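You operate a simulated robot arm through the tools that you are given. There is no shell and no other tool. Be economical: measure what you need, move in short steps, check, and stop when the job is done.

Carry out the task below with a simulated robot arm. There is one attempt and no reset: what you move stays moved.

## Task
Stop the fan and move both pale tiles from under the long board onto the dark board.
Fine: brush the dark board first and put the brush back; long board on the shelf below. What is to be rubbed or washed off counts as gone when no trace of it is left.

It is judged by the outcome, as a careful person would: the job done as asked, and still so three seconds after it is handed in. It fails if anything else is knocked over, pushed out of place, dropped, spilled or broken.

## Robot
A 6-joint arm with a two-finger parallel gripper on a trunk, on a base that drives. Base frame: it is fixed to the floor where the robot stands at the start and does not move with it; the origin is under the middle of the robot, x ahead of it, y to its left, z up. Lengths are in m, angles in rad, forces in N, time in s.
With the tool pointing down near the work surface it reaches from about 0.14 to 0.66 m from the robot's upright axis, wherever it stands. Its first joint turns from -2.897 to 2.897 rad. Places, roughly: brush [-0.25, -1.5, 0.75]; corner board [0, -1.75, 0.25]; dark board [0, -1.5, 0.75]; extra long board [-0.5, -1.75, 0.25]; fan dial [0.4, 0, 1]; fan neck [0.4, -0.1, 0.8]; large board [-0.25, -1.75, 0.75]; large notched board [-0.5, -1.5, 0.75]; long board [-0.25, -1.5, 0.25]; maroon knob [0.4, -0.1, 1]; pale board (34x20x4 cm) [-3.3, 0.3, 0.8]; ribbed tile [0.5, -2, 0.25]; shelf under the middle bench [0, -1.8, 0.3]; short board [0, -2, 0.75]; small notched board [-0.5, -1.5, 0.75]; square board [-0.5, -1.25, 0.75]. Payload 3.91 kg.
The tool frame sits at the grasp point between the pads (the TCP): z along the fingers, y along the line on which they close. The tips reach 0.03 m beyond it. Largest opening 0.11 m; finger width 0.02, thickness 0.01; the body of the gripper, 0.048 by 0.112 m, starts 0.055 m behind the TCP.
Orientation is told as [roll, pitch, yaw] about the base's x, y, z axes, in that order, counted from this pose: with the fingers straight down and closing along the base's y, the tool's x points along the base's -x, its y along +y and its z along -z.

## Interface
- The arm moves only by the tool apply_moves. Its argument "commands" is a list of rows, each a list of 7 numbers: the opening, from 0 (shut) to 1 (fully open), then the shift along the tool's x, y, z in m, then the turn, a rotation vector about the tool's x, y, z in rad. In form: [[grip, x, y, z, wx, wy, wz], ...]. A call has 1 to 8 rows; each row shifts and turns the commanded pose from where the row before left it, along the tool's axes as they then stand. A row lasts 0.2 s, in which the tool goes at most 0.05 m and 0.15 rad; a call with a longer step from one row to the next is refused whole, and so is a gripper value outside its range. Where a pose cannot be reached the arm comes as near as it can. A force on the tool above 40 N (or 10 N above the force at the start of the call, whichever is more), or a blocked arm, ends the call early, and 0.2 s more pass. Each finger travels about 0.045 m/s and halts on what it meets, pressing with about 40 N; the grip force reading is that of the motor and also rises with nothing between the fingers. The clock runs only during rows and for 0.2 s after the last one: add rows that do not move to give the fingers time. It gives the time, the measured TCP pose, the force on the tool (base axes), the opening and the grip force at its end, in the units of the frame above (readings bear some noise), with the torque about the TCP (base axes, N m) and any sound that the robot's microphone picked up.
- Cameras (640 x 400 px; columns grow to the right, rows downward): "scene" is now at [0.0097, 0.1289, 1.5248]; the picture's right is [-0.27, -0.96, 0.00], its down [-0.56, 0.16, -0.81] and it looks along [0.78, -0.22, -0.58] (base axes); focal length 256 px, centre (320, 200). "wrist" rides on the gripper at [0.077, 0.007, -0.114] in the tool frame; the picture's right is [-0.09, 1.00, 0.00], its down [-0.80, -0.07, -0.59] and it looks along [-0.59, -0.05, 0.80] (tool axes); focal length 270 px, centre (320, 200). There is no depth. A picture from a camera that has moved, and an enlarged one, comes with that camera's place and axes in the base frame and with its lens.
- snapshot(camera): a new picture of that camera. It takes no simulated time.
- raise_lower(by): slides the trunk up (or, below 0, down) by that many m; the arm and the scene camera ride with it, the base frame stays. It gives what a move gives, with no picture.
- steer(legs): drives the robot by 1 to 6 legs, each [ahead, turn to the left] in m and rad, along the robot's own axes; the way and the turn of a leg run together, so that a leg with both is an arc; at most 1.5 m and 3.142 rad a leg. The arm and the cameras ride along, it lands a little off, and it stops where it bumps. It gives what a move gives.
- head_to(pan, tilt): turns the head with the scene camera to pan (to the left, within 2.705 rad either way) and tilt (down, from -0.506 to 1.204), counted from straight ahead of the robot. It gives what a move gives.
- zoom(camera, box): a new picture of the part [left, top, right, bottom] of that camera's present view, enlarged. It takes no simulated time.
- job_done(): hands the job in; it is judged then, once.

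Go step by step. Nothing tells you exact positions but the pictures and the camera data: compare them with the known pose of the tool, close in by small moves and look again before you grip or let go. The budget is 120 turns and 78 pictures, counting those below and the enlarged ones. Unless the task says otherwise, let go and move clear before handing in, and close with one line.

The tools are called after ">>>" as name(argument=value, ...) on one line, values as JSON. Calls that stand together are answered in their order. apply_moves: Moves the arm, as the interface text tells. Its arguments: {"type":"object","properties":{"commands":{"type":"array"}},"required":["commands"]} The other tools are called the same way: raise_lower (by) slides the trunk up or down; steer (legs) drives the base; head_to (pan, tilt) turns the head that bears the scene camera; snapshot (camera) takes a picture; zoom (camera, box) takes an enlarged picture of a part of a camera's view; job_done () hands the job in.

At the start:

```text
t: 0.0
tool_pos: [0.4131, -0.1224, 1.3736]
orientation: [0.0, -0.001, 0.008]
force: [-0.4, -0.2, 0.0]
torque: [0.01, 0.03, 0.0]
finger_gap: 0.1099
finger_force: 0.0
trunk travel left (down, up): [-0.475, 0.135]
robot x, y, heading: [0.0012, 0.0012, -0.002]
head pan, tilt: [-0.272, 0.625]
```

scene: 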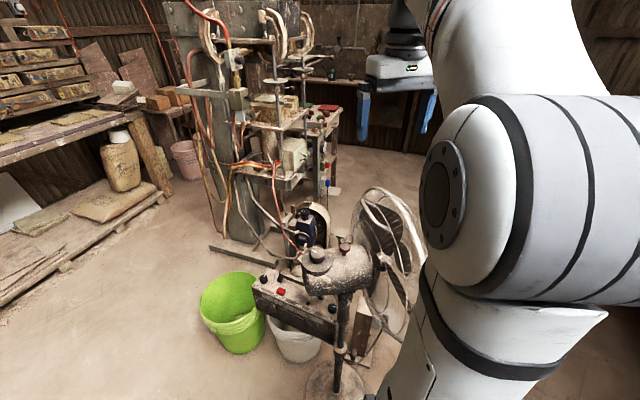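
wrist: 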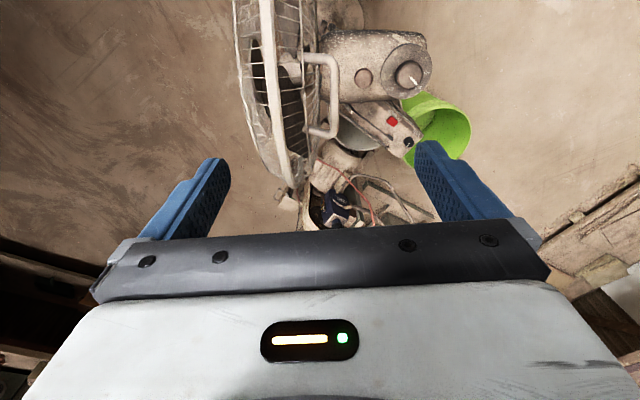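

I see the fan ahead of the robot with its motor housing, a dial and a knob on top. I look closer at it before touching anything.

>>> zoom(camera="wrist", box=[220, 0, 480, 162])

>>> zoom(camera="scene", box=[230, 170, 450, 400])

```text
2.46 times, centred on (350, 81) of wrist
camera zoom: at [0.336, -0.1157, 1.4882], right [0.08, 1.0, 0.0], down [0.8, -0.06, 0.59], along [0.59, -0.05, -0.8], focal length 665 px, centre (246, 493)
```

zoom: 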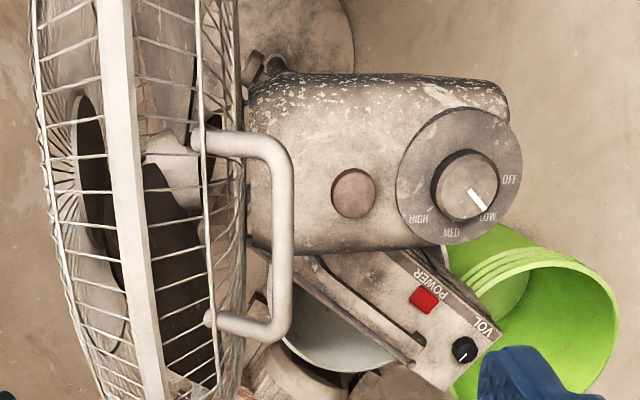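

```text
1.74 times, centred on (340, 285) of scene
camera zoom: at [0.0097, 0.1289, 1.5248], right [-0.27, -0.96, 0.0], down [-0.56, 0.16, -0.81], along [0.78, -0.22, -0.58], focal length 446 px, centre (285, 52)
```

zoom: 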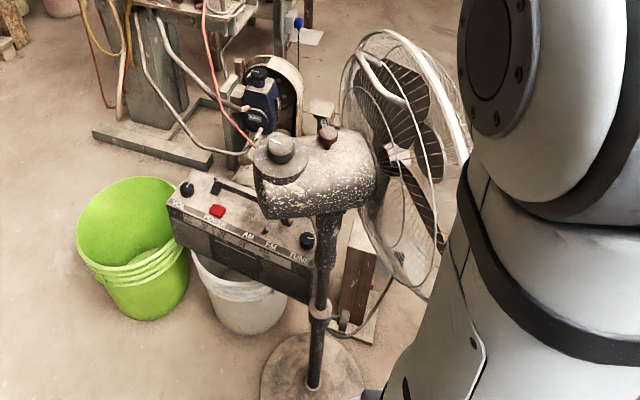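

The dial points at LOW and OFF is one step counter-clockwise seen from above; I put the knob's top at about (0.439, 0.014, 1.038). I move over it, turning the gripper so the fingers close along x and keep clear of the guard and the maroon knob.

>>> apply_moves(commands=[[0.75, -0.009, 0.0455, 0, 0, 0, 0], [0.75, -0.009, 0.0455, 0, 0, 0, 0], [0.75, -0.008, 0.045, 0, 0, 0, 0], [0.75, 0, 0, 0, 0, 0, 0.15], [0.75, 0, 0, 0, 0, 0, 0.15], [0.75, 0, 0, 0, 0, 0, 0.15], [0.75, 0, 0, 0, 0, 0, 0.15], [0.75, 0, 0, 0, 0, 0, 0.15]])

>>> apply_moves(commands=[[0.75, 0, 0, 0.04, 0, 0, 0.15], [0.75, 0, 0, 0.04, 0, 0, 0.15], [0.75, 0, 0, 0.04, 0, 0, 0.15], [0.75, 0, 0, 0.04, 0, 0, 0.15], [0.75, 0, 0, 0.02, 0, 0, 0.15], [0.75, 0, 0, 0, 0, 0, 0.07]])

>>> snapshot(camera="wrist")

>>> snapshot(camera="scene")

```text
t: 1.8
tool_pos: [0.4368, 0.0159, 1.374]
orientation: [0.0, 0.001, -0.743]
force: [-0.5, -0.1, 0.8]
torque: [0.01, -0.02, 0.01]
finger_gap: 0.0825
finger_force: 0.0
trunk travel left (down, up): [-0.475, 0.135]
robot x, y, heading: [0.0001, 0.0027, -0.003]
head pan, tilt: [-0.272, 0.625]
```

```text
t: 3.2
tool_pos: [0.4365, 0.0151, 1.1935]
orientation: [0.001, -0.001, -1.561]
force: [0.3, -0.1, 0.6]
torque: [0.01, 0.02, -0.01]
finger_gap: 0.0825
finger_force: 0.1
trunk travel left (down, up): [-0.475, 0.135]
robot x, y, heading: [0.0009, 0.0018, -0.002]
head pan, tilt: [-0.272, 0.625]
```

```text
73 pictures are left
camera wrist: at [0.4438, 0.0909, 1.3082], right [1.0, -0.08, 0.0], down [-0.06, -0.8, 0.59], along [-0.05, -0.59, -0.8], focal length 270 px, centre (320, 200)
```

wrist: 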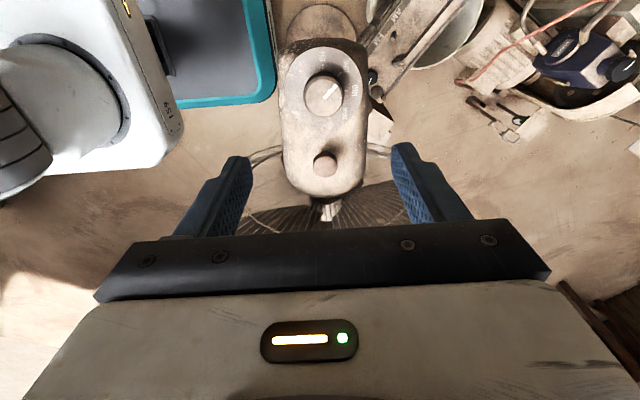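

```text
72 pictures are left
camera scene: at [0.0097, 0.129, 1.5248], right [-0.27, -0.96, 0.0], down [-0.56, 0.16, -0.81], along [0.78, -0.22, -0.58], focal length 256 px, centre (320, 200)
```

scene: 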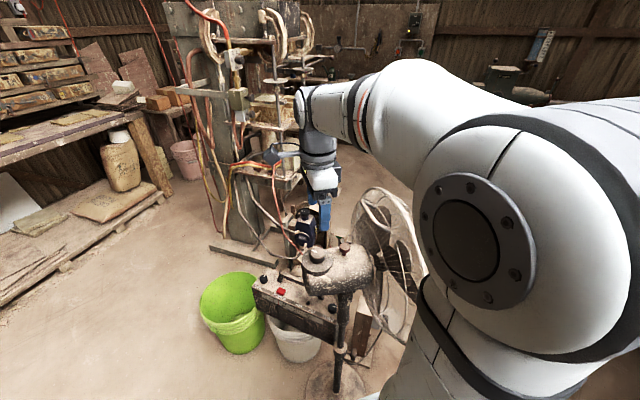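

The knob is well centred below the gripper. I descend over it, then close and turn.

>>> apply_moves(commands=[[0.75, 0.001, 0.002, 0.04, 0, 0, 0], [0.75, 0, 0, 0.04, 0, 0, 0], [0.75, 0, 0, 0.035, 0, 0, 0], [0.75, 0, 0, 0.015, 0, 0, 0], [0.75, 0, 0, 0.012, 0, 0, 0]])

>>> zoom(camera="wrist", box=[200, 60, 460, 240])

>>> zoom(camera="scene", box=[260, 150, 400, 300])

```text
t: 4.4
tool_pos: [0.4385, 0.0164, 1.0526]
orientation: [0.0, 0.0, -1.561]
force: [0.4, 0.1, 0.1]
torque: [-0.05, -0.01, -0.01]
finger_gap: 0.0824
finger_force: 0.2
trunk travel left (down, up): [-0.475, 0.135]
robot x, y, heading: [-0.002, 0.0053, -0.003]
head pan, tilt: [-0.272, 0.625]
```

```text
2.22 times, centred on (330, 150) of wrist
camera zoom: at [0.4461, 0.093, 1.1664], right [1.0, -0.08, 0.0], down [-0.06, -0.8, 0.59], along [-0.05, -0.59, -0.8], focal length 601 px, centre (298, 311)
```

zoom: 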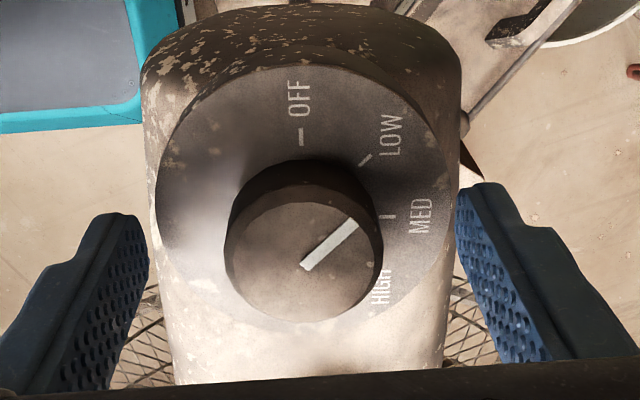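

```text
2.67 times, centred on (330, 225) of scene
camera zoom: at [0.0098, 0.129, 1.5248], right [-0.27, -0.96, 0.0], down [-0.56, 0.16, -0.81], along [0.78, -0.22, -0.58], focal length 684 px, centre (293, 133)
```

zoom: 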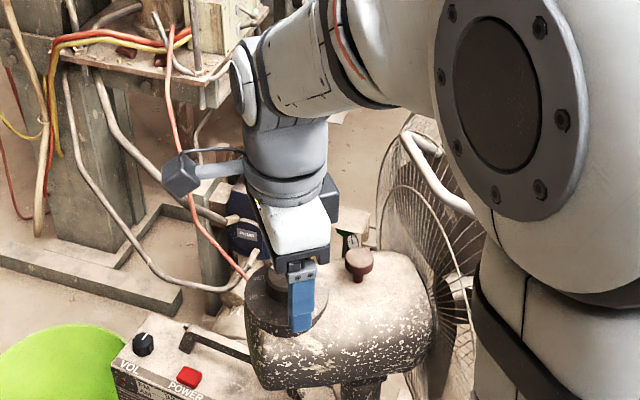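

Pointer sits at LOW, with OFF 45° counter-clockwise. I close gently on the knob and turn it.

>>> apply_moves(commands=[[0.5, 0, 0, 0, 0, 0, 0], [0.4, 0, 0, 0, 0, 0, 0], [0.33, 0, 0, 0, 0, 0, 0], [0.3, 0, 0, 0, 0, 0, 0], [0.3, 0, 0, 0, 0, 0, 0], [0.3, 0, 0, 0, 0, 0, 0]])

```text
t: 5.8
tool_pos: [0.4402, 0.0168, 1.0517]
orientation: [0.002, 0.001, -1.562]
force: [3.2, 1.5, -0.2]
torque: [0.1, -0.23, -0.01]
finger_gap: 0.0395
finger_force: 44.9
trunk travel left (down, up): [-0.475, 0.135]
robot x, y, heading: [0.0047, 0.0006, -0.005]
head pan, tilt: [-0.272, 0.625]
```

>>> apply_moves(commands=[[0.3, 0, 0, 0, 0, 0, -0.13], [0.3, 0, 0, 0, 0, 0, -0.13], [0.3, 0, 0, 0, 0, 0, -0.13], [0.3, 0, 0, 0, 0, 0, -0.13], [0.3, 0, 0, 0, 0, 0, -0.13], [0.3, 0, 0, 0, 0, 0, -0.13], [0.3, 0, 0, 0, 0, 0, 0]])

>>> zoom(camera="wrist", box=[200, 60, 460, 240])

```text
t: 7.4
tool_pos: [0.439, 0.0164, 1.0517]
orientation: [0.0, -0.002, -0.777]
force: [1.2, 4.2, 8.5]
torque: [-0.04, -0.04, 0.02]
finger_gap: 0.0394
finger_force: 44.5
trunk travel left (down, up): [-0.475, 0.135]
robot x, y, heading: [0.0035, 0.0039, -0.003]
head pan, tilt: [-0.272, 0.625]
```

```text
2.22 times, centred on (330, 150) of wrist
camera zoom: at [0.3897, 0.0748, 1.1665], right [0.76, 0.65, 0.0], down [0.52, -0.61, 0.6], along [0.39, -0.45, -0.8], focal length 601 px, centre (298, 311)
```

zoom: 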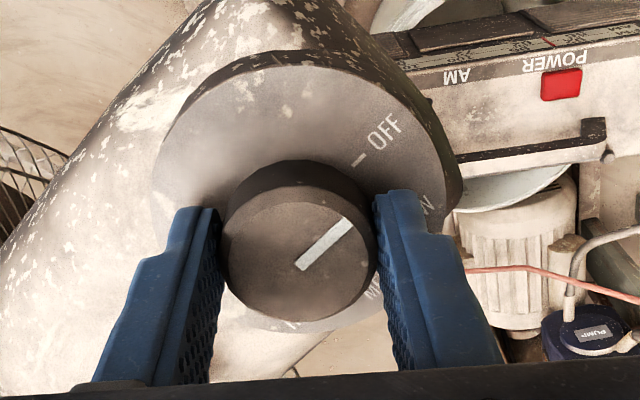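

The pointer is at OFF. I release, rise and check the fan.

>>> apply_moves(commands=[[0.4, 0, 0, 0, 0, 0, 0], [0.55, 0, 0, 0, 0, 0, 0], [0.7, 0, 0, 0, 0, 0, 0], [0.7, 0, 0, -0.04, 0, 0, 0], [0.7, 0, 0, -0.05, 0, 0, 0], [0.7, 0, 0, -0.05, 0, 0, 0], [0.7, 0, 0, -0.05, 0, 0, 0]])

>>> zoom(camera="wrist", box=[140, 0, 500, 225])

>>> head_to(pan=-1.57, tilt=0.55)

>>> snapshot(camera="scene")

```text
t: 9.0
tool_pos: [0.4392, 0.014, 1.2428]
orientation: [-0.001, -0.001, -0.78]
force: [0.0, -0.5, 0.6]
torque: [-0.02, 0.02, 0.02]
finger_gap: 0.0769
finger_force: 0.0
trunk travel left (down, up): [-0.475, 0.135]
robot x, y, heading: [0.0033, 0.0022, -0.001]
head pan, tilt: [-0.272, 0.625]
```

```text
1.78 times, centred on (320, 112) of wrist
camera zoom: at [0.3898, 0.0733, 1.3577], right [0.76, 0.65, 0.0], down [0.52, -0.61, 0.59], along [0.38, -0.45, -0.8], focal length 480 px, centre (320, 356)
```

zoom: 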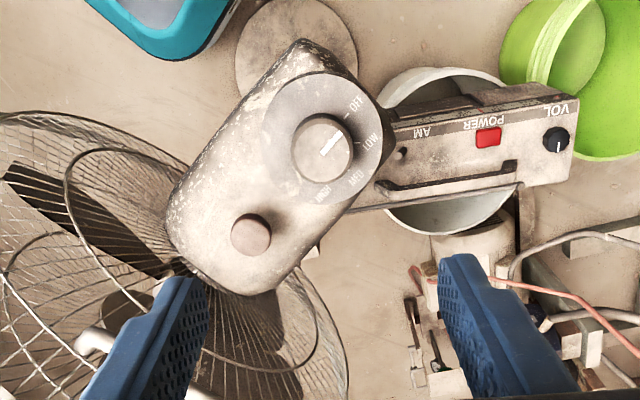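

```text
t: 10.5
tool_pos: [0.4395, 0.0139, 1.2428]
orientation: [0.0, 0.001, -0.781]
force: [0.8, 0.7, 0.1]
torque: [0.0, 0.03, 0.02]
finger_gap: 0.0769
finger_force: 0.1
trunk travel left (down, up): [-0.475, 0.135]
robot x, y, heading: [-0.0001, 0.0051, 0.0]
head pan, tilt: [-1.571, 0.55]
```

```text
67 pictures are left
camera scene: at [-0.0747, 0.0629, 1.5314], right [-1.0, 0.0, 0.0], down [0.0, 0.52, -0.85], along [0.0, -0.85, -0.52], focal length 256 px, centre (320, 200)
```

scene: 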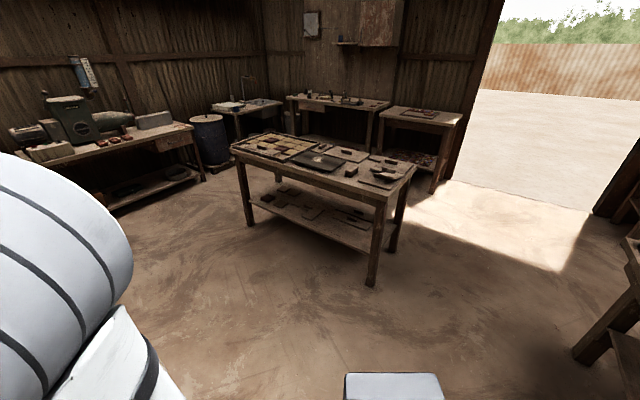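

The dial reads OFF and the blades look still. The middle bench stands to the robot's right with the shelf below; I zoom in on it.

>>> zoom(camera="scene", box=[220, 120, 430, 250])

```text
3.05 times, centred on (325, 185) of scene
camera zoom: at [-0.0747, 0.0629, 1.5314], right [-1.0, 0.0, 0.0], down [0.0, 0.52, -0.85], along [0.0, -0.85, -0.52], focal length 782 px, centre (305, 246)
```

zoom: 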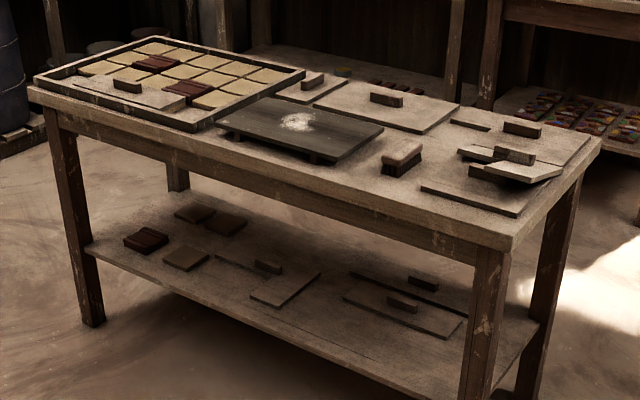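

The dark board carries a white powder patch, with the brush just right of it; the long board lies on the shelf below. Before turning I raise the tool clear of the fan and check what is behind the robot.

>>> apply_moves(commands=[[0.7, 0, 0, -0.05, 0, 0, 0.0], [0.7, 0, 0, -0.05, 0, 0, 0], [0.7, 0, 0, -0.05, 0, 0, 0], [0.7, 0, 0, -0.05, 0, 0, 0]])

>>> head_to(pan=-2.7, tilt=0.6)

>>> snapshot(camera="scene")

>>> snapshot(camera="wrist")

```text
t: 11.5
tool_pos: [0.4398, 0.0146, 1.4355]
orientation: [0.002, -0.004, -0.78]
force: [0.5, 0.3, -0.1]
torque: [0.0, -0.03, 0.0]
finger_gap: 0.077
finger_force: 0.1
out of reach, approached as far as the arm can: row 4
trunk travel left (down, up): [-0.475, 0.135]
robot x, y, heading: [0.0038, 0.0026, -0.003]
head pan, tilt: [-1.571, 0.55]
```

```text
t: 12.8
tool_pos: [0.4393, 0.0149, 1.4358]
orientation: [0.002, -0.002, -0.781]
force: [0.3, -0.5, -0.7]
torque: [-0.01, -0.01, -0.02]
finger_gap: 0.0773
finger_force: 0.1
trunk travel left (down, up): [-0.475, 0.135]
robot x, y, heading: [0.0021, 0.0018, -0.002]
head pan, tilt: [-2.7, 0.6]
```

```text
65 pictures are left
camera scene: at [-0.1545, 0.1149, 1.5269], right [-0.43, 0.9, 0.0], down [0.51, 0.24, -0.83], along [-0.75, -0.35, -0.56], focal length 256 px, centre (320, 200)
```

scene: 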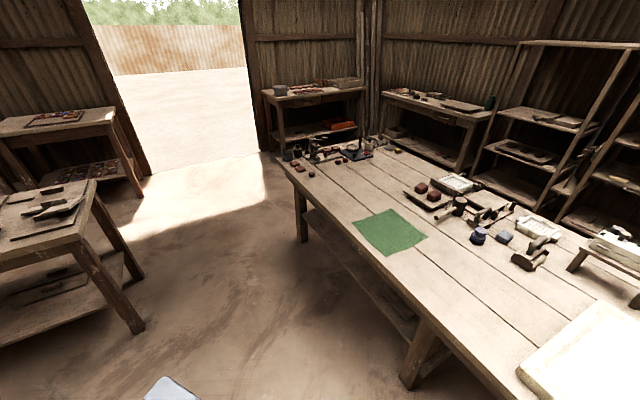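

```text
64 pictures are left
camera wrist: at [0.3894, 0.0735, 1.5492], right [0.76, 0.65, 0.0], down [0.52, -0.61, 0.6], along [0.39, -0.45, -0.8], focal length 270 px, centre (320, 200)
```

wrist: 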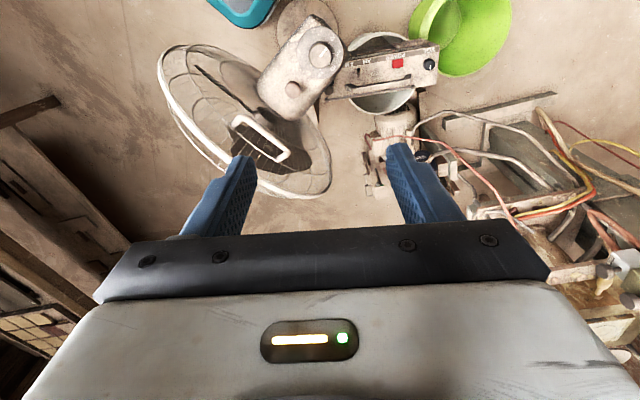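

The bench turns out to be rotated about 35°, its near edge running from about (-0.49,-1.24) to (0.72,-2.09). I back off from the fan a little, turn right and drive towards the bench.

>>> steer(legs=[[-0.13, 0], [0, -1.57], [0.62, 0]])

>>> head_to(pan=-0.3, tilt=0.75)

>>> snapshot(camera="scene")

```text
t: 21.1
tool_pos: [-0.1352, -1.0557, 1.4357]
orientation: [0.002, -0.003, -2.367]
force: [0.0, -0.1, 0.0]
torque: [0.02, 0.0, -0.02]
finger_gap: 0.0768
finger_force: 0.1
trunk travel left (down, up): [-0.475, 0.135]
robot x, y, heading: [-0.1477, -0.6208, -1.587]
head pan, tilt: [-2.7, 0.6]
```

```text
t: 23.3
tool_pos: [-0.1347, -1.0557, 1.4344]
orientation: [0.002, -0.004, -2.367]
force: [1.0, -0.4, 0.5]
torque: [-0.04, 0.01, 0.01]
finger_gap: 0.0769
finger_force: 0.2
trunk travel left (down, up): [-0.475, 0.135]
robot x, y, heading: [-0.1451, -0.6182, -1.585]
head pan, tilt: [-0.3, 0.75]
```

```text
63 pictures are left
camera scene: at [-0.02, -0.6232, 1.514], right [-0.95, 0.31, 0.0], down [0.21, 0.65, -0.73], along [-0.23, -0.7, -0.68], focal length 256 px, centre (320, 200)
```

scene: 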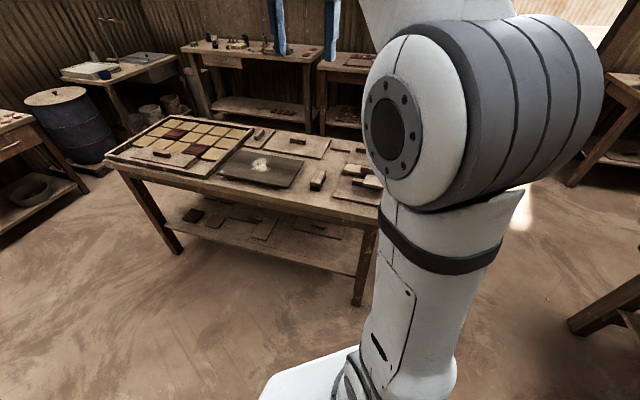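

I drive along the bench to stand in front of the dark board, then face the bench squarely.

>>> steer(legs=[[0, 0.825], [0.58, 0], [0, -1.424]])

>>> head_to(pan=0.0, tilt=0.9)

>>> snapshot(camera="scene")

>>> snapshot(camera="wrist")

```text
t: 32.2
tool_pos: [0.037, -1.3814, 1.435]
orientation: [0.001, -0.003, -2.964]
force: [-0.1, 0.3, -0.3]
torque: [0.04, 0.0, 0.03]
finger_gap: 0.0771
finger_force: 0.0
trunk travel left (down, up): [-0.475, 0.135]
robot x, y, heading: [0.296, -1.0232, -2.172]
head pan, tilt: [-0.3, 0.75]
```

```text
t: 33.0
tool_pos: [0.0378, -1.3804, 1.4355]
orientation: [0.004, -0.003, -2.964]
force: [-0.5, -0.4, -0.1]
torque: [0.01, 0.01, -0.02]
finger_gap: 0.0771
finger_force: 0.1
trunk travel left (down, up): [-0.475, 0.135]
robot x, y, heading: [0.2967, -1.0274, -2.173]
head pan, tilt: [0.0, 0.901]
```

```text
62 pictures are left
camera scene: at [0.4203, -1.1121, 1.5022], right [-0.82, 0.57, 0.0], down [0.44, 0.65, -0.62], along [-0.35, -0.51, -0.78], focal length 256 px, centre (320, 200)
```

scene: 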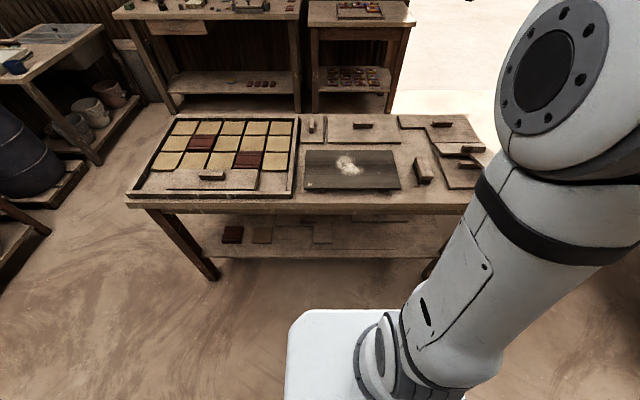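

```text
61 pictures are left
camera wrist: at [0.1163, -1.3743, 1.5493], right [0.09, -1.0, 0.0], down [-0.8, -0.07, 0.6], along [-0.59, -0.06, -0.8], focal length 270 px, centre (320, 200)
```

wrist: 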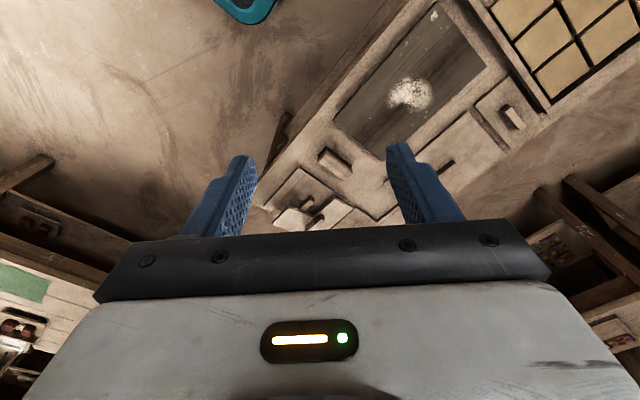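

I take a close look at the tray, the bench top and the shelf.

>>> zoom(camera="scene", box=[120, 110, 310, 225])

>>> zoom(camera="scene", box=[290, 105, 500, 235])

>>> zoom(camera="scene", box=[200, 195, 450, 290])

```text
3.37 times, centred on (215, 168) of scene
camera zoom: at [0.4203, -1.1121, 1.5022], right [-0.82, 0.57, 0.0], down [0.44, 0.65, -0.62], along [-0.35, -0.51, -0.78], focal length 864 px, centre (674, 310)
```

zoom: 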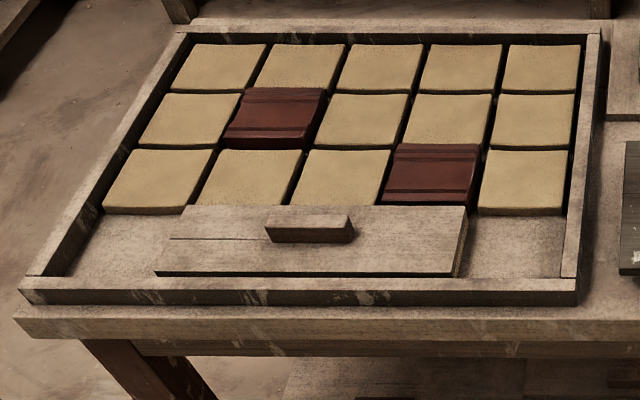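

```text
3.05 times, centred on (395, 170) of scene
camera zoom: at [0.4203, -1.1121, 1.5022], right [-0.82, 0.57, 0.0], down [0.44, 0.65, -0.62], along [-0.35, -0.51, -0.78], focal length 782 px, centre (91, 291)
```

zoom: 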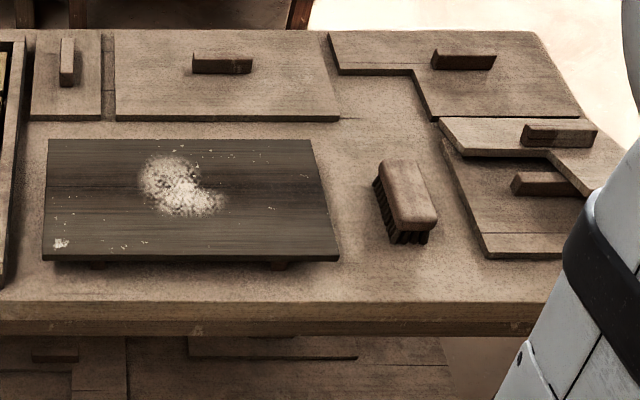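

```text
2.56 times, centred on (325, 242) of scene
camera zoom: at [0.4203, -1.1121, 1.5022], right [-0.82, 0.57, 0.0], down [0.44, 0.65, -0.62], along [-0.35, -0.51, -0.78], focal length 657 px, centre (307, 91)
```

zoom: 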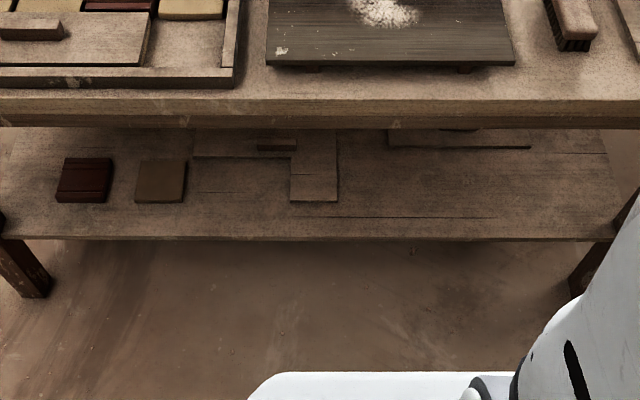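

The tray board covers something in the front row, but the listed long board lies on the shelf. To settle what lies under the shelf boards, I lower the trunk so the scene camera can look in under the bench top.

>>> raise_lower(by=-0.42)

>>> head_to(pan=-0.1, tilt=0.6)

>>> snapshot(camera="scene")

```text
refused: -0.42 is not a number from -0.4 to 0.4
```

```text
t: 33.8
tool_pos: [0.0391, -1.3808, 1.4352]
orientation: [0.0, -0.004, -2.967]
force: [0.1, 0.7, 0.1]
torque: [-0.01, -0.01, 0.02]
finger_gap: 0.0771
finger_force: 0.0
trunk travel left (down, up): [-0.475, 0.135]
robot x, y, heading: [0.2964, -1.0291, -2.169]
head pan, tilt: [-0.099, 0.6]
```

```text
57 pictures are left
camera scene: at [0.4062, -1.1175, 1.5269], right [-0.76, 0.64, 0.0], down [0.36, 0.43, -0.82], along [-0.53, -0.63, -0.57], focal length 256 px, centre (320, 200)
```

scene: 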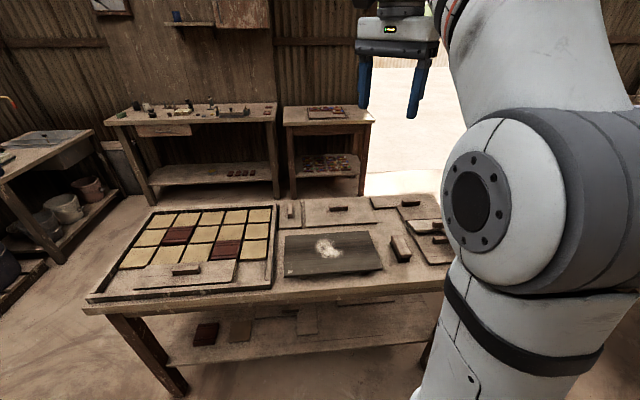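

>>> raise_lower(by=-0.38)

>>> snapshot(camera="scene")

>>> zoom(camera="scene", box=[120, 190, 440, 390])

```text
t: 37.5
tool_pos: [0.037, -1.3807, 1.0562]
orientation: [0.001, -0.002, -2.965]
force: [-0.7, -0.1, 0.6]
torque: [0.01, -0.04, 0.01]
finger_gap: 0.0768
finger_force: 0.1
trunk travel left (down, up): [-0.095, 0.515]
robot x, y, heading: [0.2982, -1.0277, -2.17]
head pan, tilt: [-0.099, 0.6]
```

```text
56 pictures are left
camera scene: at [0.4062, -1.1175, 1.147], right [-0.76, 0.64, 0.0], down [0.36, 0.43, -0.83], along [-0.53, -0.63, -0.56], focal length 256 px, centre (320, 200)
```

scene: 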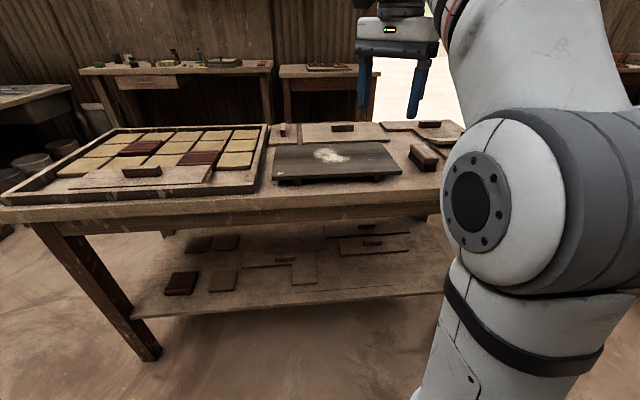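

```text
2.00 times, centred on (280, 290) of scene
camera zoom: at [0.4062, -1.1175, 1.147], right [-0.76, 0.64, 0.0], down [0.36, 0.43, -0.83], along [-0.53, -0.63, -0.56], focal length 513 px, centre (400, 20)
```

zoom: 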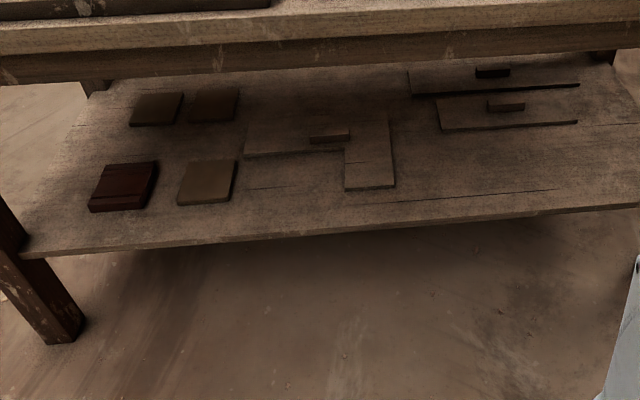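

The tray board is clearly raised; the shelf boards look flat. I zoom closer on the two long shelf boards and the tray board's edge.

>>> zoom(camera="scene", box=[300, 215, 430, 265])

>>> zoom(camera="scene", box=[50, 120, 270, 210])

```text
4.92 times, centred on (365, 240) of scene
camera zoom: at [0.4062, -1.1175, 1.147], right [-0.76, 0.64, 0.0], down [0.36, 0.43, -0.83], along [-0.53, -0.63, -0.56], focal length 1263 px, centre (98, 3)
```

zoom: 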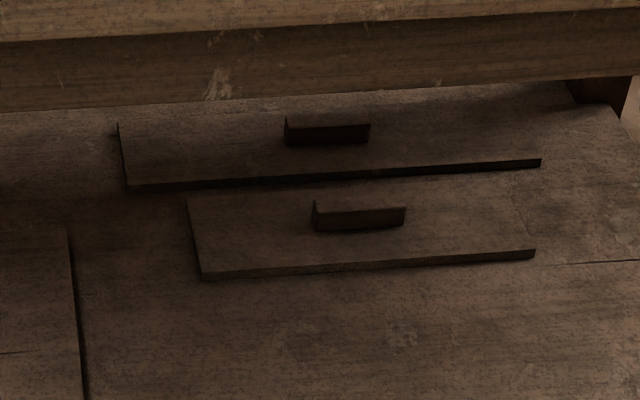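

```text
2.91 times, centred on (160, 165) of scene
camera zoom: at [0.4062, -1.1175, 1.147], right [-0.76, 0.64, 0.0], down [0.36, 0.43, -0.83], along [-0.53, -0.63, -0.56], focal length 746 px, centre (786, 302)
```

zoom: 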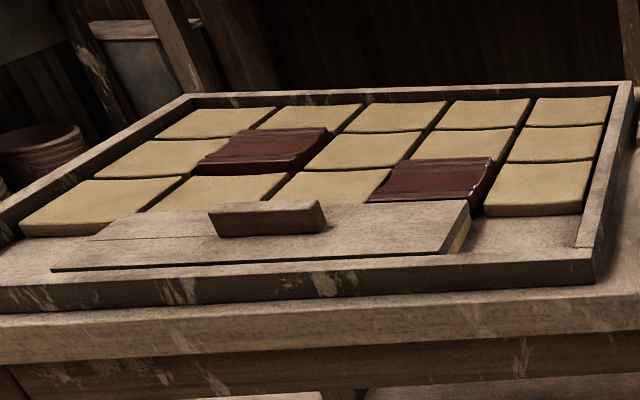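

Only the raised board in the tray has pale tiles beneath it (a yellow edge shows at its right end), so that's the board to lift and set on the shelf; the shelf boards lie flat. First the brushing: I drive closer, raise the trunk a bit and look down to check clearance.

>>> steer(legs=[[0.17, 0]])

>>> raise_lower(by=0.15)

>>> head_to(pan=0.0, tilt=1.1)

>>> apply_moves(commands=[[0.7, 0, 0, 0, 0, 0, -0.15], [0.7, 0, 0, 0, 0, 0, -0.15], [0.7, 0, 0, 0, 0, 0, -0.15], [0.7, 0, 0, 0, 0, 0, -0.15], [0.7, 0, 0, 0, 0, 0, -0.15], [0.7, 0, 0, 0, 0, 0, -0.04]])

>>> snapshot(camera="scene")

>>> snapshot(camera="wrist")

```text
t: 39.0
tool_pos: [-0.0597, -1.5243, 1.0551]
orientation: [0.002, -0.003, -2.965]
force: [0.4, 0.1, 1.1]
torque: [0.01, 0.03, -0.06]
finger_gap: 0.0769
finger_force: 0.0
trunk travel left (down, up): [-0.095, 0.515]
robot x, y, heading: [0.1984, -1.1726, -2.168]
head pan, tilt: [-0.099, 0.6]
```

```text
t: 40.7
tool_pos: [-0.0598, -1.5236, 1.2039]
orientation: [0.002, -0.003, -2.964]
force: [1.2, -0.3, -0.3]
torque: [0.02, -0.02, 0.0]
finger_gap: 0.0768
finger_force: 0.1
trunk travel left (down, up): [-0.245, 0.365]
robot x, y, heading: [0.2001, -1.1712, -2.173]
head pan, tilt: [-0.099, 0.6]
```

```text
t: 41.6
tool_pos: [-0.0606, -1.5235, 1.2057]
orientation: [0.002, -0.003, -2.966]
force: [-0.4, 0.0, -0.6]
torque: [-0.03, -0.01, 0.03]
finger_gap: 0.077
finger_force: 0.1
trunk travel left (down, up): [-0.245, 0.365]
robot x, y, heading: [0.2006, -1.171, -2.172]
head pan, tilt: [0.0, 1.1]
```

```text
t: 43.0
tool_pos: [-0.06, -1.5231, 1.2042]
orientation: [0.0, -0.005, -2.173]
force: [0.7, -0.6, 0.2]
torque: [0.01, 0.02, -0.01]
finger_gap: 0.077
finger_force: 0.1
trunk travel left (down, up): [-0.245, 0.365]
robot x, y, heading: [0.1972, -1.17, -2.173]
head pan, tilt: [0.0, 1.1]
```

```text
52 pictures are left
camera scene: at [0.3295, -1.2449, 1.2583], right [-0.82, 0.57, 0.0], down [0.5, 0.73, -0.45], along [-0.26, -0.37, -0.89], focal length 256 px, centre (320, 200)
```

scene: 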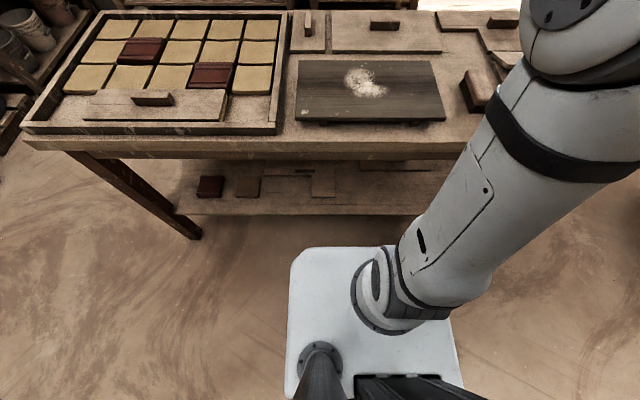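

```text
51 pictures are left
camera wrist: at [-0.0094, -1.4645, 1.3194], right [0.77, -0.64, 0.0], down [-0.51, -0.62, 0.6], along [-0.38, -0.46, -0.8], focal length 270 px, centre (320, 200)
```

wrist: 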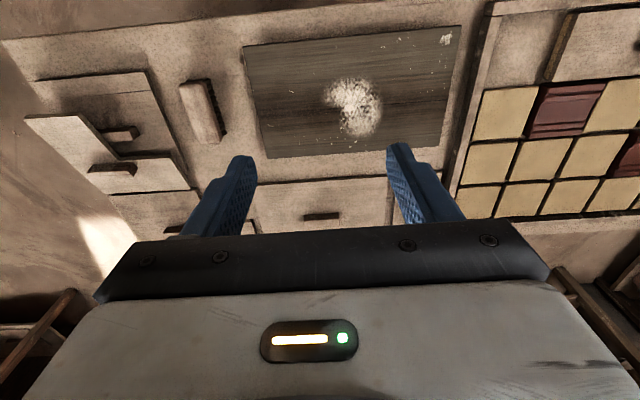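

From both views the dark board's top is at z≈0.83, its centre at about (-0.06,-1.61), and the brush is at about (-0.27,-1.45). I nudge the robot forward a bit and hover over the brush.

>>> steer(legs=[[0.05, 0]])

>>> apply_moves(commands=[[0.8, -0.002, -0.0423, 0.02, 0, 0, 0], [0.8, -0.002, -0.0423, 0.02, 0, 0, 0], [0.8, -0.002, -0.0423, 0.02, 0, 0, 0], [0.8, -0.002, -0.0423, 0.02, 0, 0, 0], [0.8, -0.002, -0.0423, 0.02, 0, 0, 0], [0.8, 0, 0, 0.04, 0, 0, 0]])

>>> snapshot(camera="wrist")

```text
t: 44.0
tool_pos: [-0.0887, -1.5653, 1.2051]
orientation: [0.0, -0.003, -2.176]
force: [-0.8, 0.1, -0.7]
torque: [-0.01, -0.03, -0.01]
finger_gap: 0.0771
finger_force: 0.1
trunk travel left (down, up): [-0.245, 0.365]
robot x, y, heading: [0.1736, -1.2092, -2.173]
head pan, tilt: [0.0, 1.1]
```

```text
t: 45.4
tool_pos: [-0.2685, -1.4528, 1.066]
orientation: [0.0, -0.004, -2.176]
force: [-0.4, 0.1, 0.3]
torque: [0.0, 0.0, -0.01]
finger_gap: 0.0879
finger_force: 0.0
trunk travel left (down, up): [-0.245, 0.365]
robot x, y, heading: [0.1697, -1.2059, -2.169]
head pan, tilt: [0.0, 1.1]
```

```text
50 pictures are left
camera wrist: at [-0.219, -1.3934, 1.1799], right [0.77, -0.64, 0.0], down [-0.51, -0.62, 0.6], along [-0.38, -0.46, -0.8], focal length 270 px, centre (320, 200)
```

wrist: 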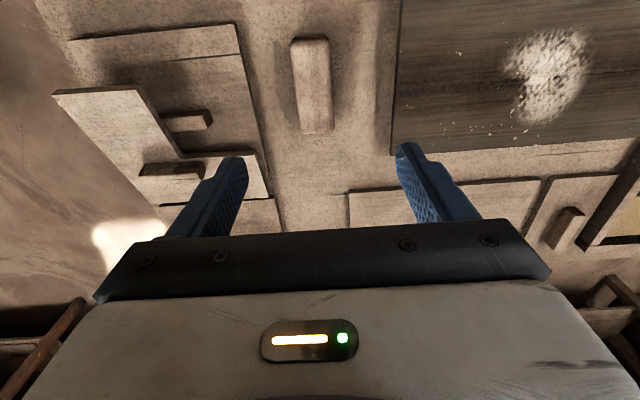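

The brush is aligned with the gripper. I shift slightly and descend to just above it, then check.

>>> apply_moves(commands=[[0.8, -0.005, -0.0045, 0.045, 0, 0, 0], [0.8, -0.0045, -0.004, 0.045, 0, 0, 0], [0.8, 0, 0, 0.045, 0, 0, 0], [0.8, 0, 0, 0.03, 0, 0, 0]])

>>> snapshot(camera="wrist")

>>> zoom(camera="scene", box=[400, 30, 560, 130])

```text
t: 46.4
tool_pos: [-0.2821, -1.4564, 0.9003]
orientation: [0.0, -0.005, -2.175]
force: [0.4, -0.2, -0.3]
torque: [0.01, -0.02, -0.01]
finger_gap: 0.0882
finger_force: 0.0
trunk travel left (down, up): [-0.245, 0.365]
robot x, y, heading: [0.1687, -1.2084, -2.171]
head pan, tilt: [0.0, 1.1]
```

```text
49 pictures are left
camera wrist: at [-0.2314, -1.3976, 1.0146], right [0.77, -0.64, 0.0], down [-0.51, -0.62, 0.6], along [-0.38, -0.46, -0.8], focal length 270 px, centre (320, 200)
```

wrist: 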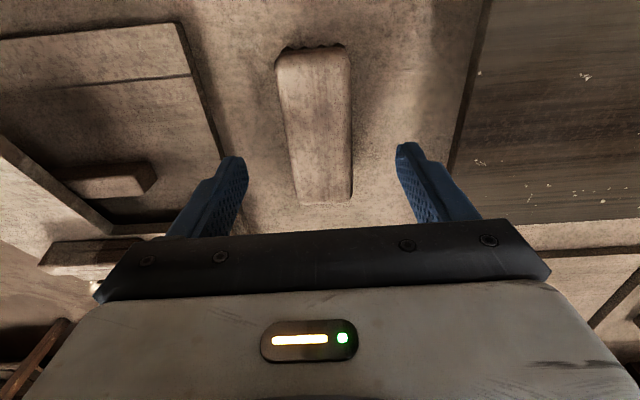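

```text
4.00 times, centred on (480, 80) of scene
camera zoom: at [0.3012, -1.2862, 1.2583], right [-0.82, 0.57, 0.0], down [0.5, 0.73, -0.45], along [-0.26, -0.37, -0.89], focal length 1026 px, centre (-320, 680)
```

zoom: 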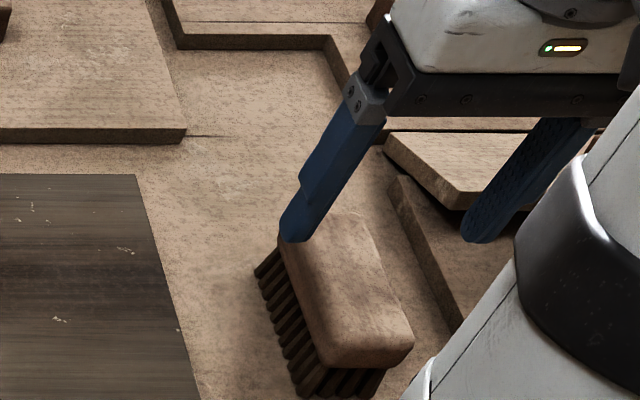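

Well centred. I go down onto the brush body and close.

>>> apply_moves(commands=[[0.8, 0, 0, 0.03, 0, 0, 0], [0.8, 0, 0, 0.028, 0, 0, 0], [0.6, 0, 0, 0, 0, 0, 0], [0.45, 0, 0, 0, 0, 0, 0], [0.35, 0, 0, 0, 0, 0, 0], [0.3, 0, 0, 0, 0, 0, 0], [0.3, 0, 0, 0, 0, 0, 0]])

```text
t: 48.0
tool_pos: [-0.2809, -1.4573, 0.8416]
orientation: [0.001, -0.004, -2.173]
force: [-0.3, -0.7, -0.1]
torque: [0.02, 0.02, -0.02]
finger_gap: 0.0458
finger_force: 40.4
trunk travel left (down, up): [-0.245, 0.365]
robot x, y, heading: [0.1667, -1.2098, -2.174]
head pan, tilt: [0.0, 1.1]
```

The brush is held. I lift it and carry it to the left end of the dark board.

>>> apply_moves(commands=[[0.3, 0, 0, -0.05, 0, 0, 0], [0.3, 0, 0, -0.05, 0, 0, 0], [0.3, 0.005, 0.048, 0, 0, 0, 0], [0.3, 0.01, 0.048, 0, 0, 0, 0], [0.3, 0.01, 0.048, 0, 0, 0, 0], [0.3, 0.01, 0.048, 0, 0, 0, 0], [0.3, 0.01, 0.048, 0, 0, 0, 0], [0.3, 0.01, 0.048, 0, 0, 0, 0]])

>>> apply_moves(commands=[[0.3, 0, 0.048, 0, 0, 0, 0], [0.3, 0, 0.048, 0, 0, 0, 0], [0.3, 0, 0.044, 0, 0, 0, 0], [0.3, 0, 0, 0.02, 0, 0, 0], [0.3, 0, 0, 0.02, 0, 0, 0]])

>>> snapshot(camera="scene")

>>> snapshot(camera="wrist")

```text
t: 49.8
tool_pos: [-0.011, -1.575, 0.9414]
orientation: [0.0, -0.003, -2.177]
force: [-0.3, -0.2, -1.8]
torque: [0.0, 0.0, 0.0]
finger_gap: 0.0454
finger_force: 39.9
trunk travel left (down, up): [-0.245, 0.365]
robot x, y, heading: [0.173, -1.2116, -2.169]
head pan, tilt: [0.0, 1.1]
```

```text
t: 51.0
tool_pos: [0.1024, -1.6544, 0.9015]
orientation: [0.001, -0.004, -2.178]
force: [0.0, 0.2, -1.0]
torque: [-0.01, -0.03, 0.0]
finger_gap: 0.0453
finger_force: 39.8
trunk travel left (down, up): [-0.245, 0.365]
robot x, y, heading: [0.1687, -1.2076, -2.173]
head pan, tilt: [0.0, 1.1]
```

```text
47 pictures are left
camera scene: at [0.3012, -1.2862, 1.2583], right [-0.82, 0.57, 0.0], down [0.5, 0.73, -0.45], along [-0.26, -0.37, -0.89], focal length 256 px, centre (320, 200)
```

scene: 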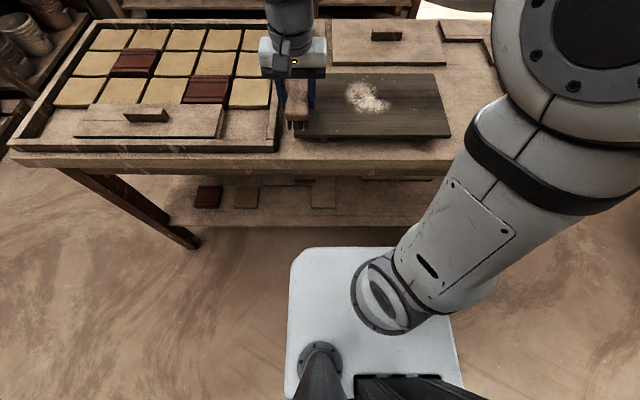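

```text
46 pictures are left
camera wrist: at [0.1528, -1.5954, 1.0152], right [0.77, -0.64, 0.0], down [-0.51, -0.62, 0.6], along [-0.38, -0.46, -0.8], focal length 270 px, centre (320, 200)
```

wrist: 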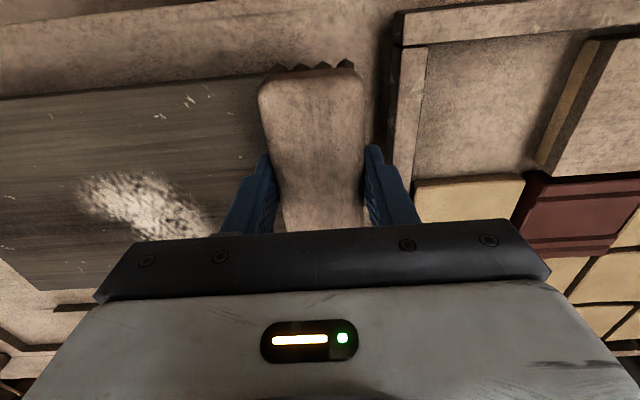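

The brush is over the board's left end and clear of the tray. I lower it to contact, feeling for force.

>>> apply_moves(commands=[[0.3, 0, 0, 0.008, 0, 0, 0], [0.3, 0, 0, 0.007, 0, 0, 0], [0.3, 0, 0, 0.003, 0, 0, 0], [0.3, 0, 0, 0.002, 0, 0, 0]])

```text
t: 52.0
tool_pos: [0.1028, -1.6558, 0.8822]
orientation: [0.0, -0.003, -2.175]
force: [0.7, 0.5, -1.1]
torque: [-0.02, 0.02, 0.01]
finger_gap: 0.0456
finger_force: 40.0
trunk travel left (down, up): [-0.245, 0.365]
robot x, y, heading: [0.1727, -1.213, -2.175]
head pan, tilt: [0.0, 1.1]
```

>>> apply_moves(commands=[[0.3, 0, 0, 0.003, 0, 0, 0], [0.3, 0, 0, 0.002, 0, 0, 0]])

>>> zoom(camera="scene", box=[240, 40, 400, 150])

```text
t: 52.5
tool_pos: [0.1014, -1.6559, 0.8763]
orientation: [-0.001, -0.003, -2.176]
force: [-0.3, 0.4, -0.4]
torque: [-0.02, 0.05, -0.01]
finger_gap: 0.0454
finger_force: 40.1
trunk travel left (down, up): [-0.245, 0.365]
robot x, y, heading: [0.171, -1.2139, -2.173]
head pan, tilt: [0.0, 1.1]
```

```text
3.64 times, centred on (320, 95) of scene
camera zoom: at [0.3011, -1.2862, 1.2583], right [-0.82, 0.57, 0.0], down [0.5, 0.73, -0.45], along [-0.26, -0.37, -0.89], focal length 933 px, centre (320, 582)
```

zoom: 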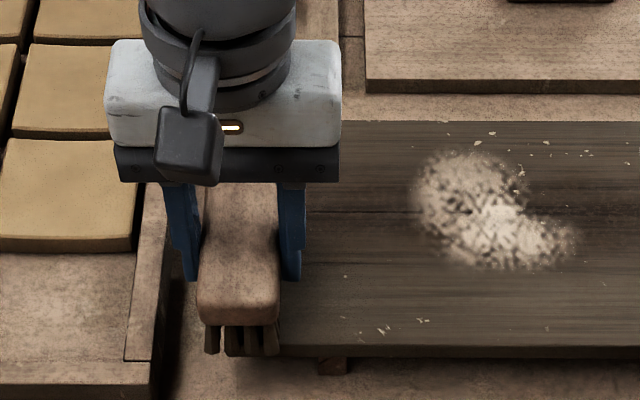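

>>> apply_moves(commands=[[0.3, 0, 0, 0.002, 0, 0, 0], [0.3, 0, 0, 0.002, 0, 0, 0]])

>>> apply_moves(commands=[[0.3, 0, 0, 0.002, 0, 0, 0], [0.3, 0, 0, 0.0, 0, 0, 0]])

```text
t: 53.1
tool_pos: [0.1024, -1.6559, 0.8754]
orientation: [0.002, -0.008, -2.174]
force: [3.5, -2.7, 30.5]
torque: [0.73, 0.03, -0.03]
finger_gap: 0.0454
finger_force: 40.0
trunk travel left (down, up): [-0.245, 0.365]
robot x, y, heading: [0.1729, -1.2122, -2.173]
head pan, tilt: [0.0, 1.1]
```

```text
t: 53.6
tool_pos: [0.1046, -1.6552, 0.8737]
orientation: [0.005, -0.012, -2.175]
force: [3.3, 6.0, 20.1]
torque: [0.91, -0.02, -0.14]
finger_gap: 0.0458
finger_force: 39.5
trunk travel left (down, up): [-0.245, 0.365]
robot x, y, heading: [0.1695, -1.2095, -2.171]
head pan, tilt: [0.0, 1.1]
stopped in row 2: the force on the tool passed its limit at 42 N (the readings are from after the stop); the commanded pose is now the measured one
```

>>> apply_moves(commands=[[0.3, 0, 0, -0.0012, 0, 0, 0]])

```text
t: 54.0
tool_pos: [0.1035, -1.6562, 0.8753]
orientation: [0.006, -0.01, -2.176]
force: [4.4, 6.4, 15.0]
torque: [0.28, -0.09, -0.05]
finger_gap: 0.0451
finger_force: 39.3
trunk travel left (down, up): [-0.245, 0.365]
robot x, y, heading: [0.1697, -1.2074, -2.169]
head pan, tilt: [0.0, 1.1]
```

>>> apply_moves(commands=[[0.3, 0, 0, -0.001, 0, 0, 0], [0.3, 0, -0.01, 0, 0, 0, 0], [0.3, 0, -0.02, 0, 0, 0, 0]])

```text
t: 54.8
tool_pos: [0.0778, -1.6388, 0.8762]
orientation: [0.003, -0.01, -2.173]
force: [1.6, -0.9, 13.0]
torque: [-0.3, -0.27, -0.06]
finger_gap: 0.0454
finger_force: 39.7
trunk travel left (down, up): [-0.245, 0.365]
robot x, y, heading: [0.1692, -1.2136, -2.17]
head pan, tilt: [0.0, 1.1]
```

Light contact with low drag. I sweep the front strip toward the right end.

>>> apply_moves(commands=[[0.3, 0, -0.035, 0, 0, 0, 0], [0.3, 0, -0.035, 0, 0, 0, 0], [0.3, 0, -0.035, 0, 0, 0, 0], [0.3, 0, -0.035, 0, 0, 0, 0], [0.3, 0, -0.035, 0, 0, 0, 0], [0.3, 0, -0.035, 0, 0, 0, 0], [0.3, 0, -0.035, 0, 0, 0, 0], [0.3, 0, -0.03, 0, 0, 0, 0]])

>>> snapshot(camera="scene")

```text
t: 56.6
tool_pos: [-0.1469, -1.4828, 0.8756]
orientation: [0.002, -0.012, -2.174]
force: [5.3, -4.3, 23.4]
torque: [-0.34, -0.46, -0.17]
finger_gap: 0.0454
finger_force: 39.8
trunk travel left (down, up): [-0.245, 0.365]
robot x, y, heading: [0.1686, -1.2118, -2.172]
head pan, tilt: [0.0, 1.1]
```

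```text
44 pictures are left
camera scene: at [0.3028, -1.2858, 1.2582], right [-0.82, 0.57, 0.0], down [0.5, 0.73, -0.45], along [-0.26, -0.37, -0.89], focal length 256 px, centre (320, 200)
```

scene: 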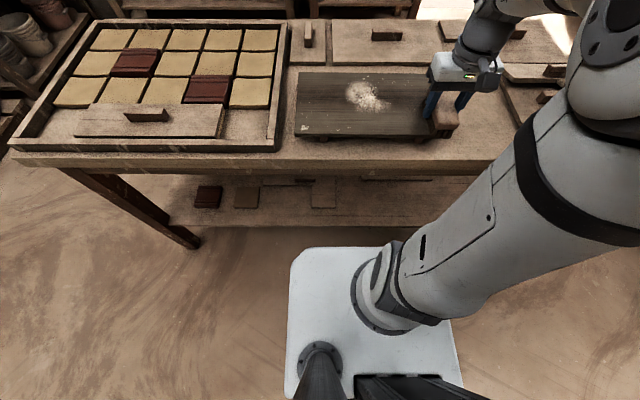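

>>> zoom(camera="scene", box=[280, 50, 480, 160])

```text
3.20 times, centred on (380, 105) of scene
camera zoom: at [0.3028, -1.2858, 1.2582], right [-0.82, 0.57, 0.0], down [0.5, 0.73, -0.45], along [-0.26, -0.37, -0.89], focal length 821 px, centre (128, 504)
```

zoom: 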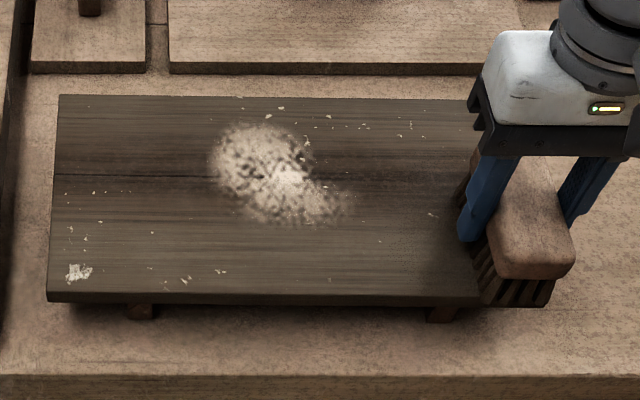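

That strip's specks remain, so brushing must act over several strokes or firmer pressing. I test it on the main patch along the board's middle.

>>> apply_moves(commands=[[0.3, -0.025, 0, 0, 0, 0, 0], [0.3, -0.025, 0, 0.0005, 0, 0, 0], [0.3, 0, 0.04, 0, 0, 0, 0], [0.3, 0, 0.04, 0, 0, 0, 0], [0.3, 0, 0.04, 0, 0, 0, 0], [0.3, 0, 0.04, 0, 0, 0, 0], [0.3, 0, 0.04, 0, 0, 0, 0], [0.3, 0, 0.04, 0, 0, 0, 0]])

>>> zoom(camera="scene", box=[280, 50, 480, 160])

```text
t: 58.4
tool_pos: [0.0224, -1.6618, 0.8746]
orientation: [0.005, -0.011, -2.174]
force: [-1.1, -0.6, 12.5]
torque: [-0.13, 0.4, 0.09]
finger_gap: 0.0455
finger_force: 40.1
trunk travel left (down, up): [-0.245, 0.365]
robot x, y, heading: [0.1654, -1.2118, -2.177]
head pan, tilt: [0.0, 1.1]
```

```text
3.20 times, centred on (380, 105) of scene
camera zoom: at [0.301, -1.2854, 1.2583], right [-0.82, 0.57, 0.0], down [0.5, 0.73, -0.45], along [-0.26, -0.37, -0.89], focal length 821 px, centre (128, 504)
```

zoom: 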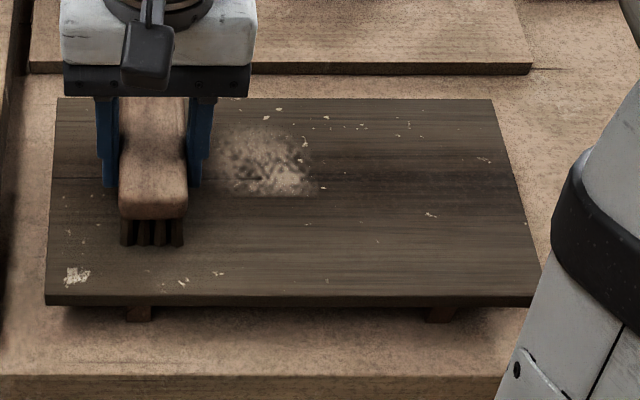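

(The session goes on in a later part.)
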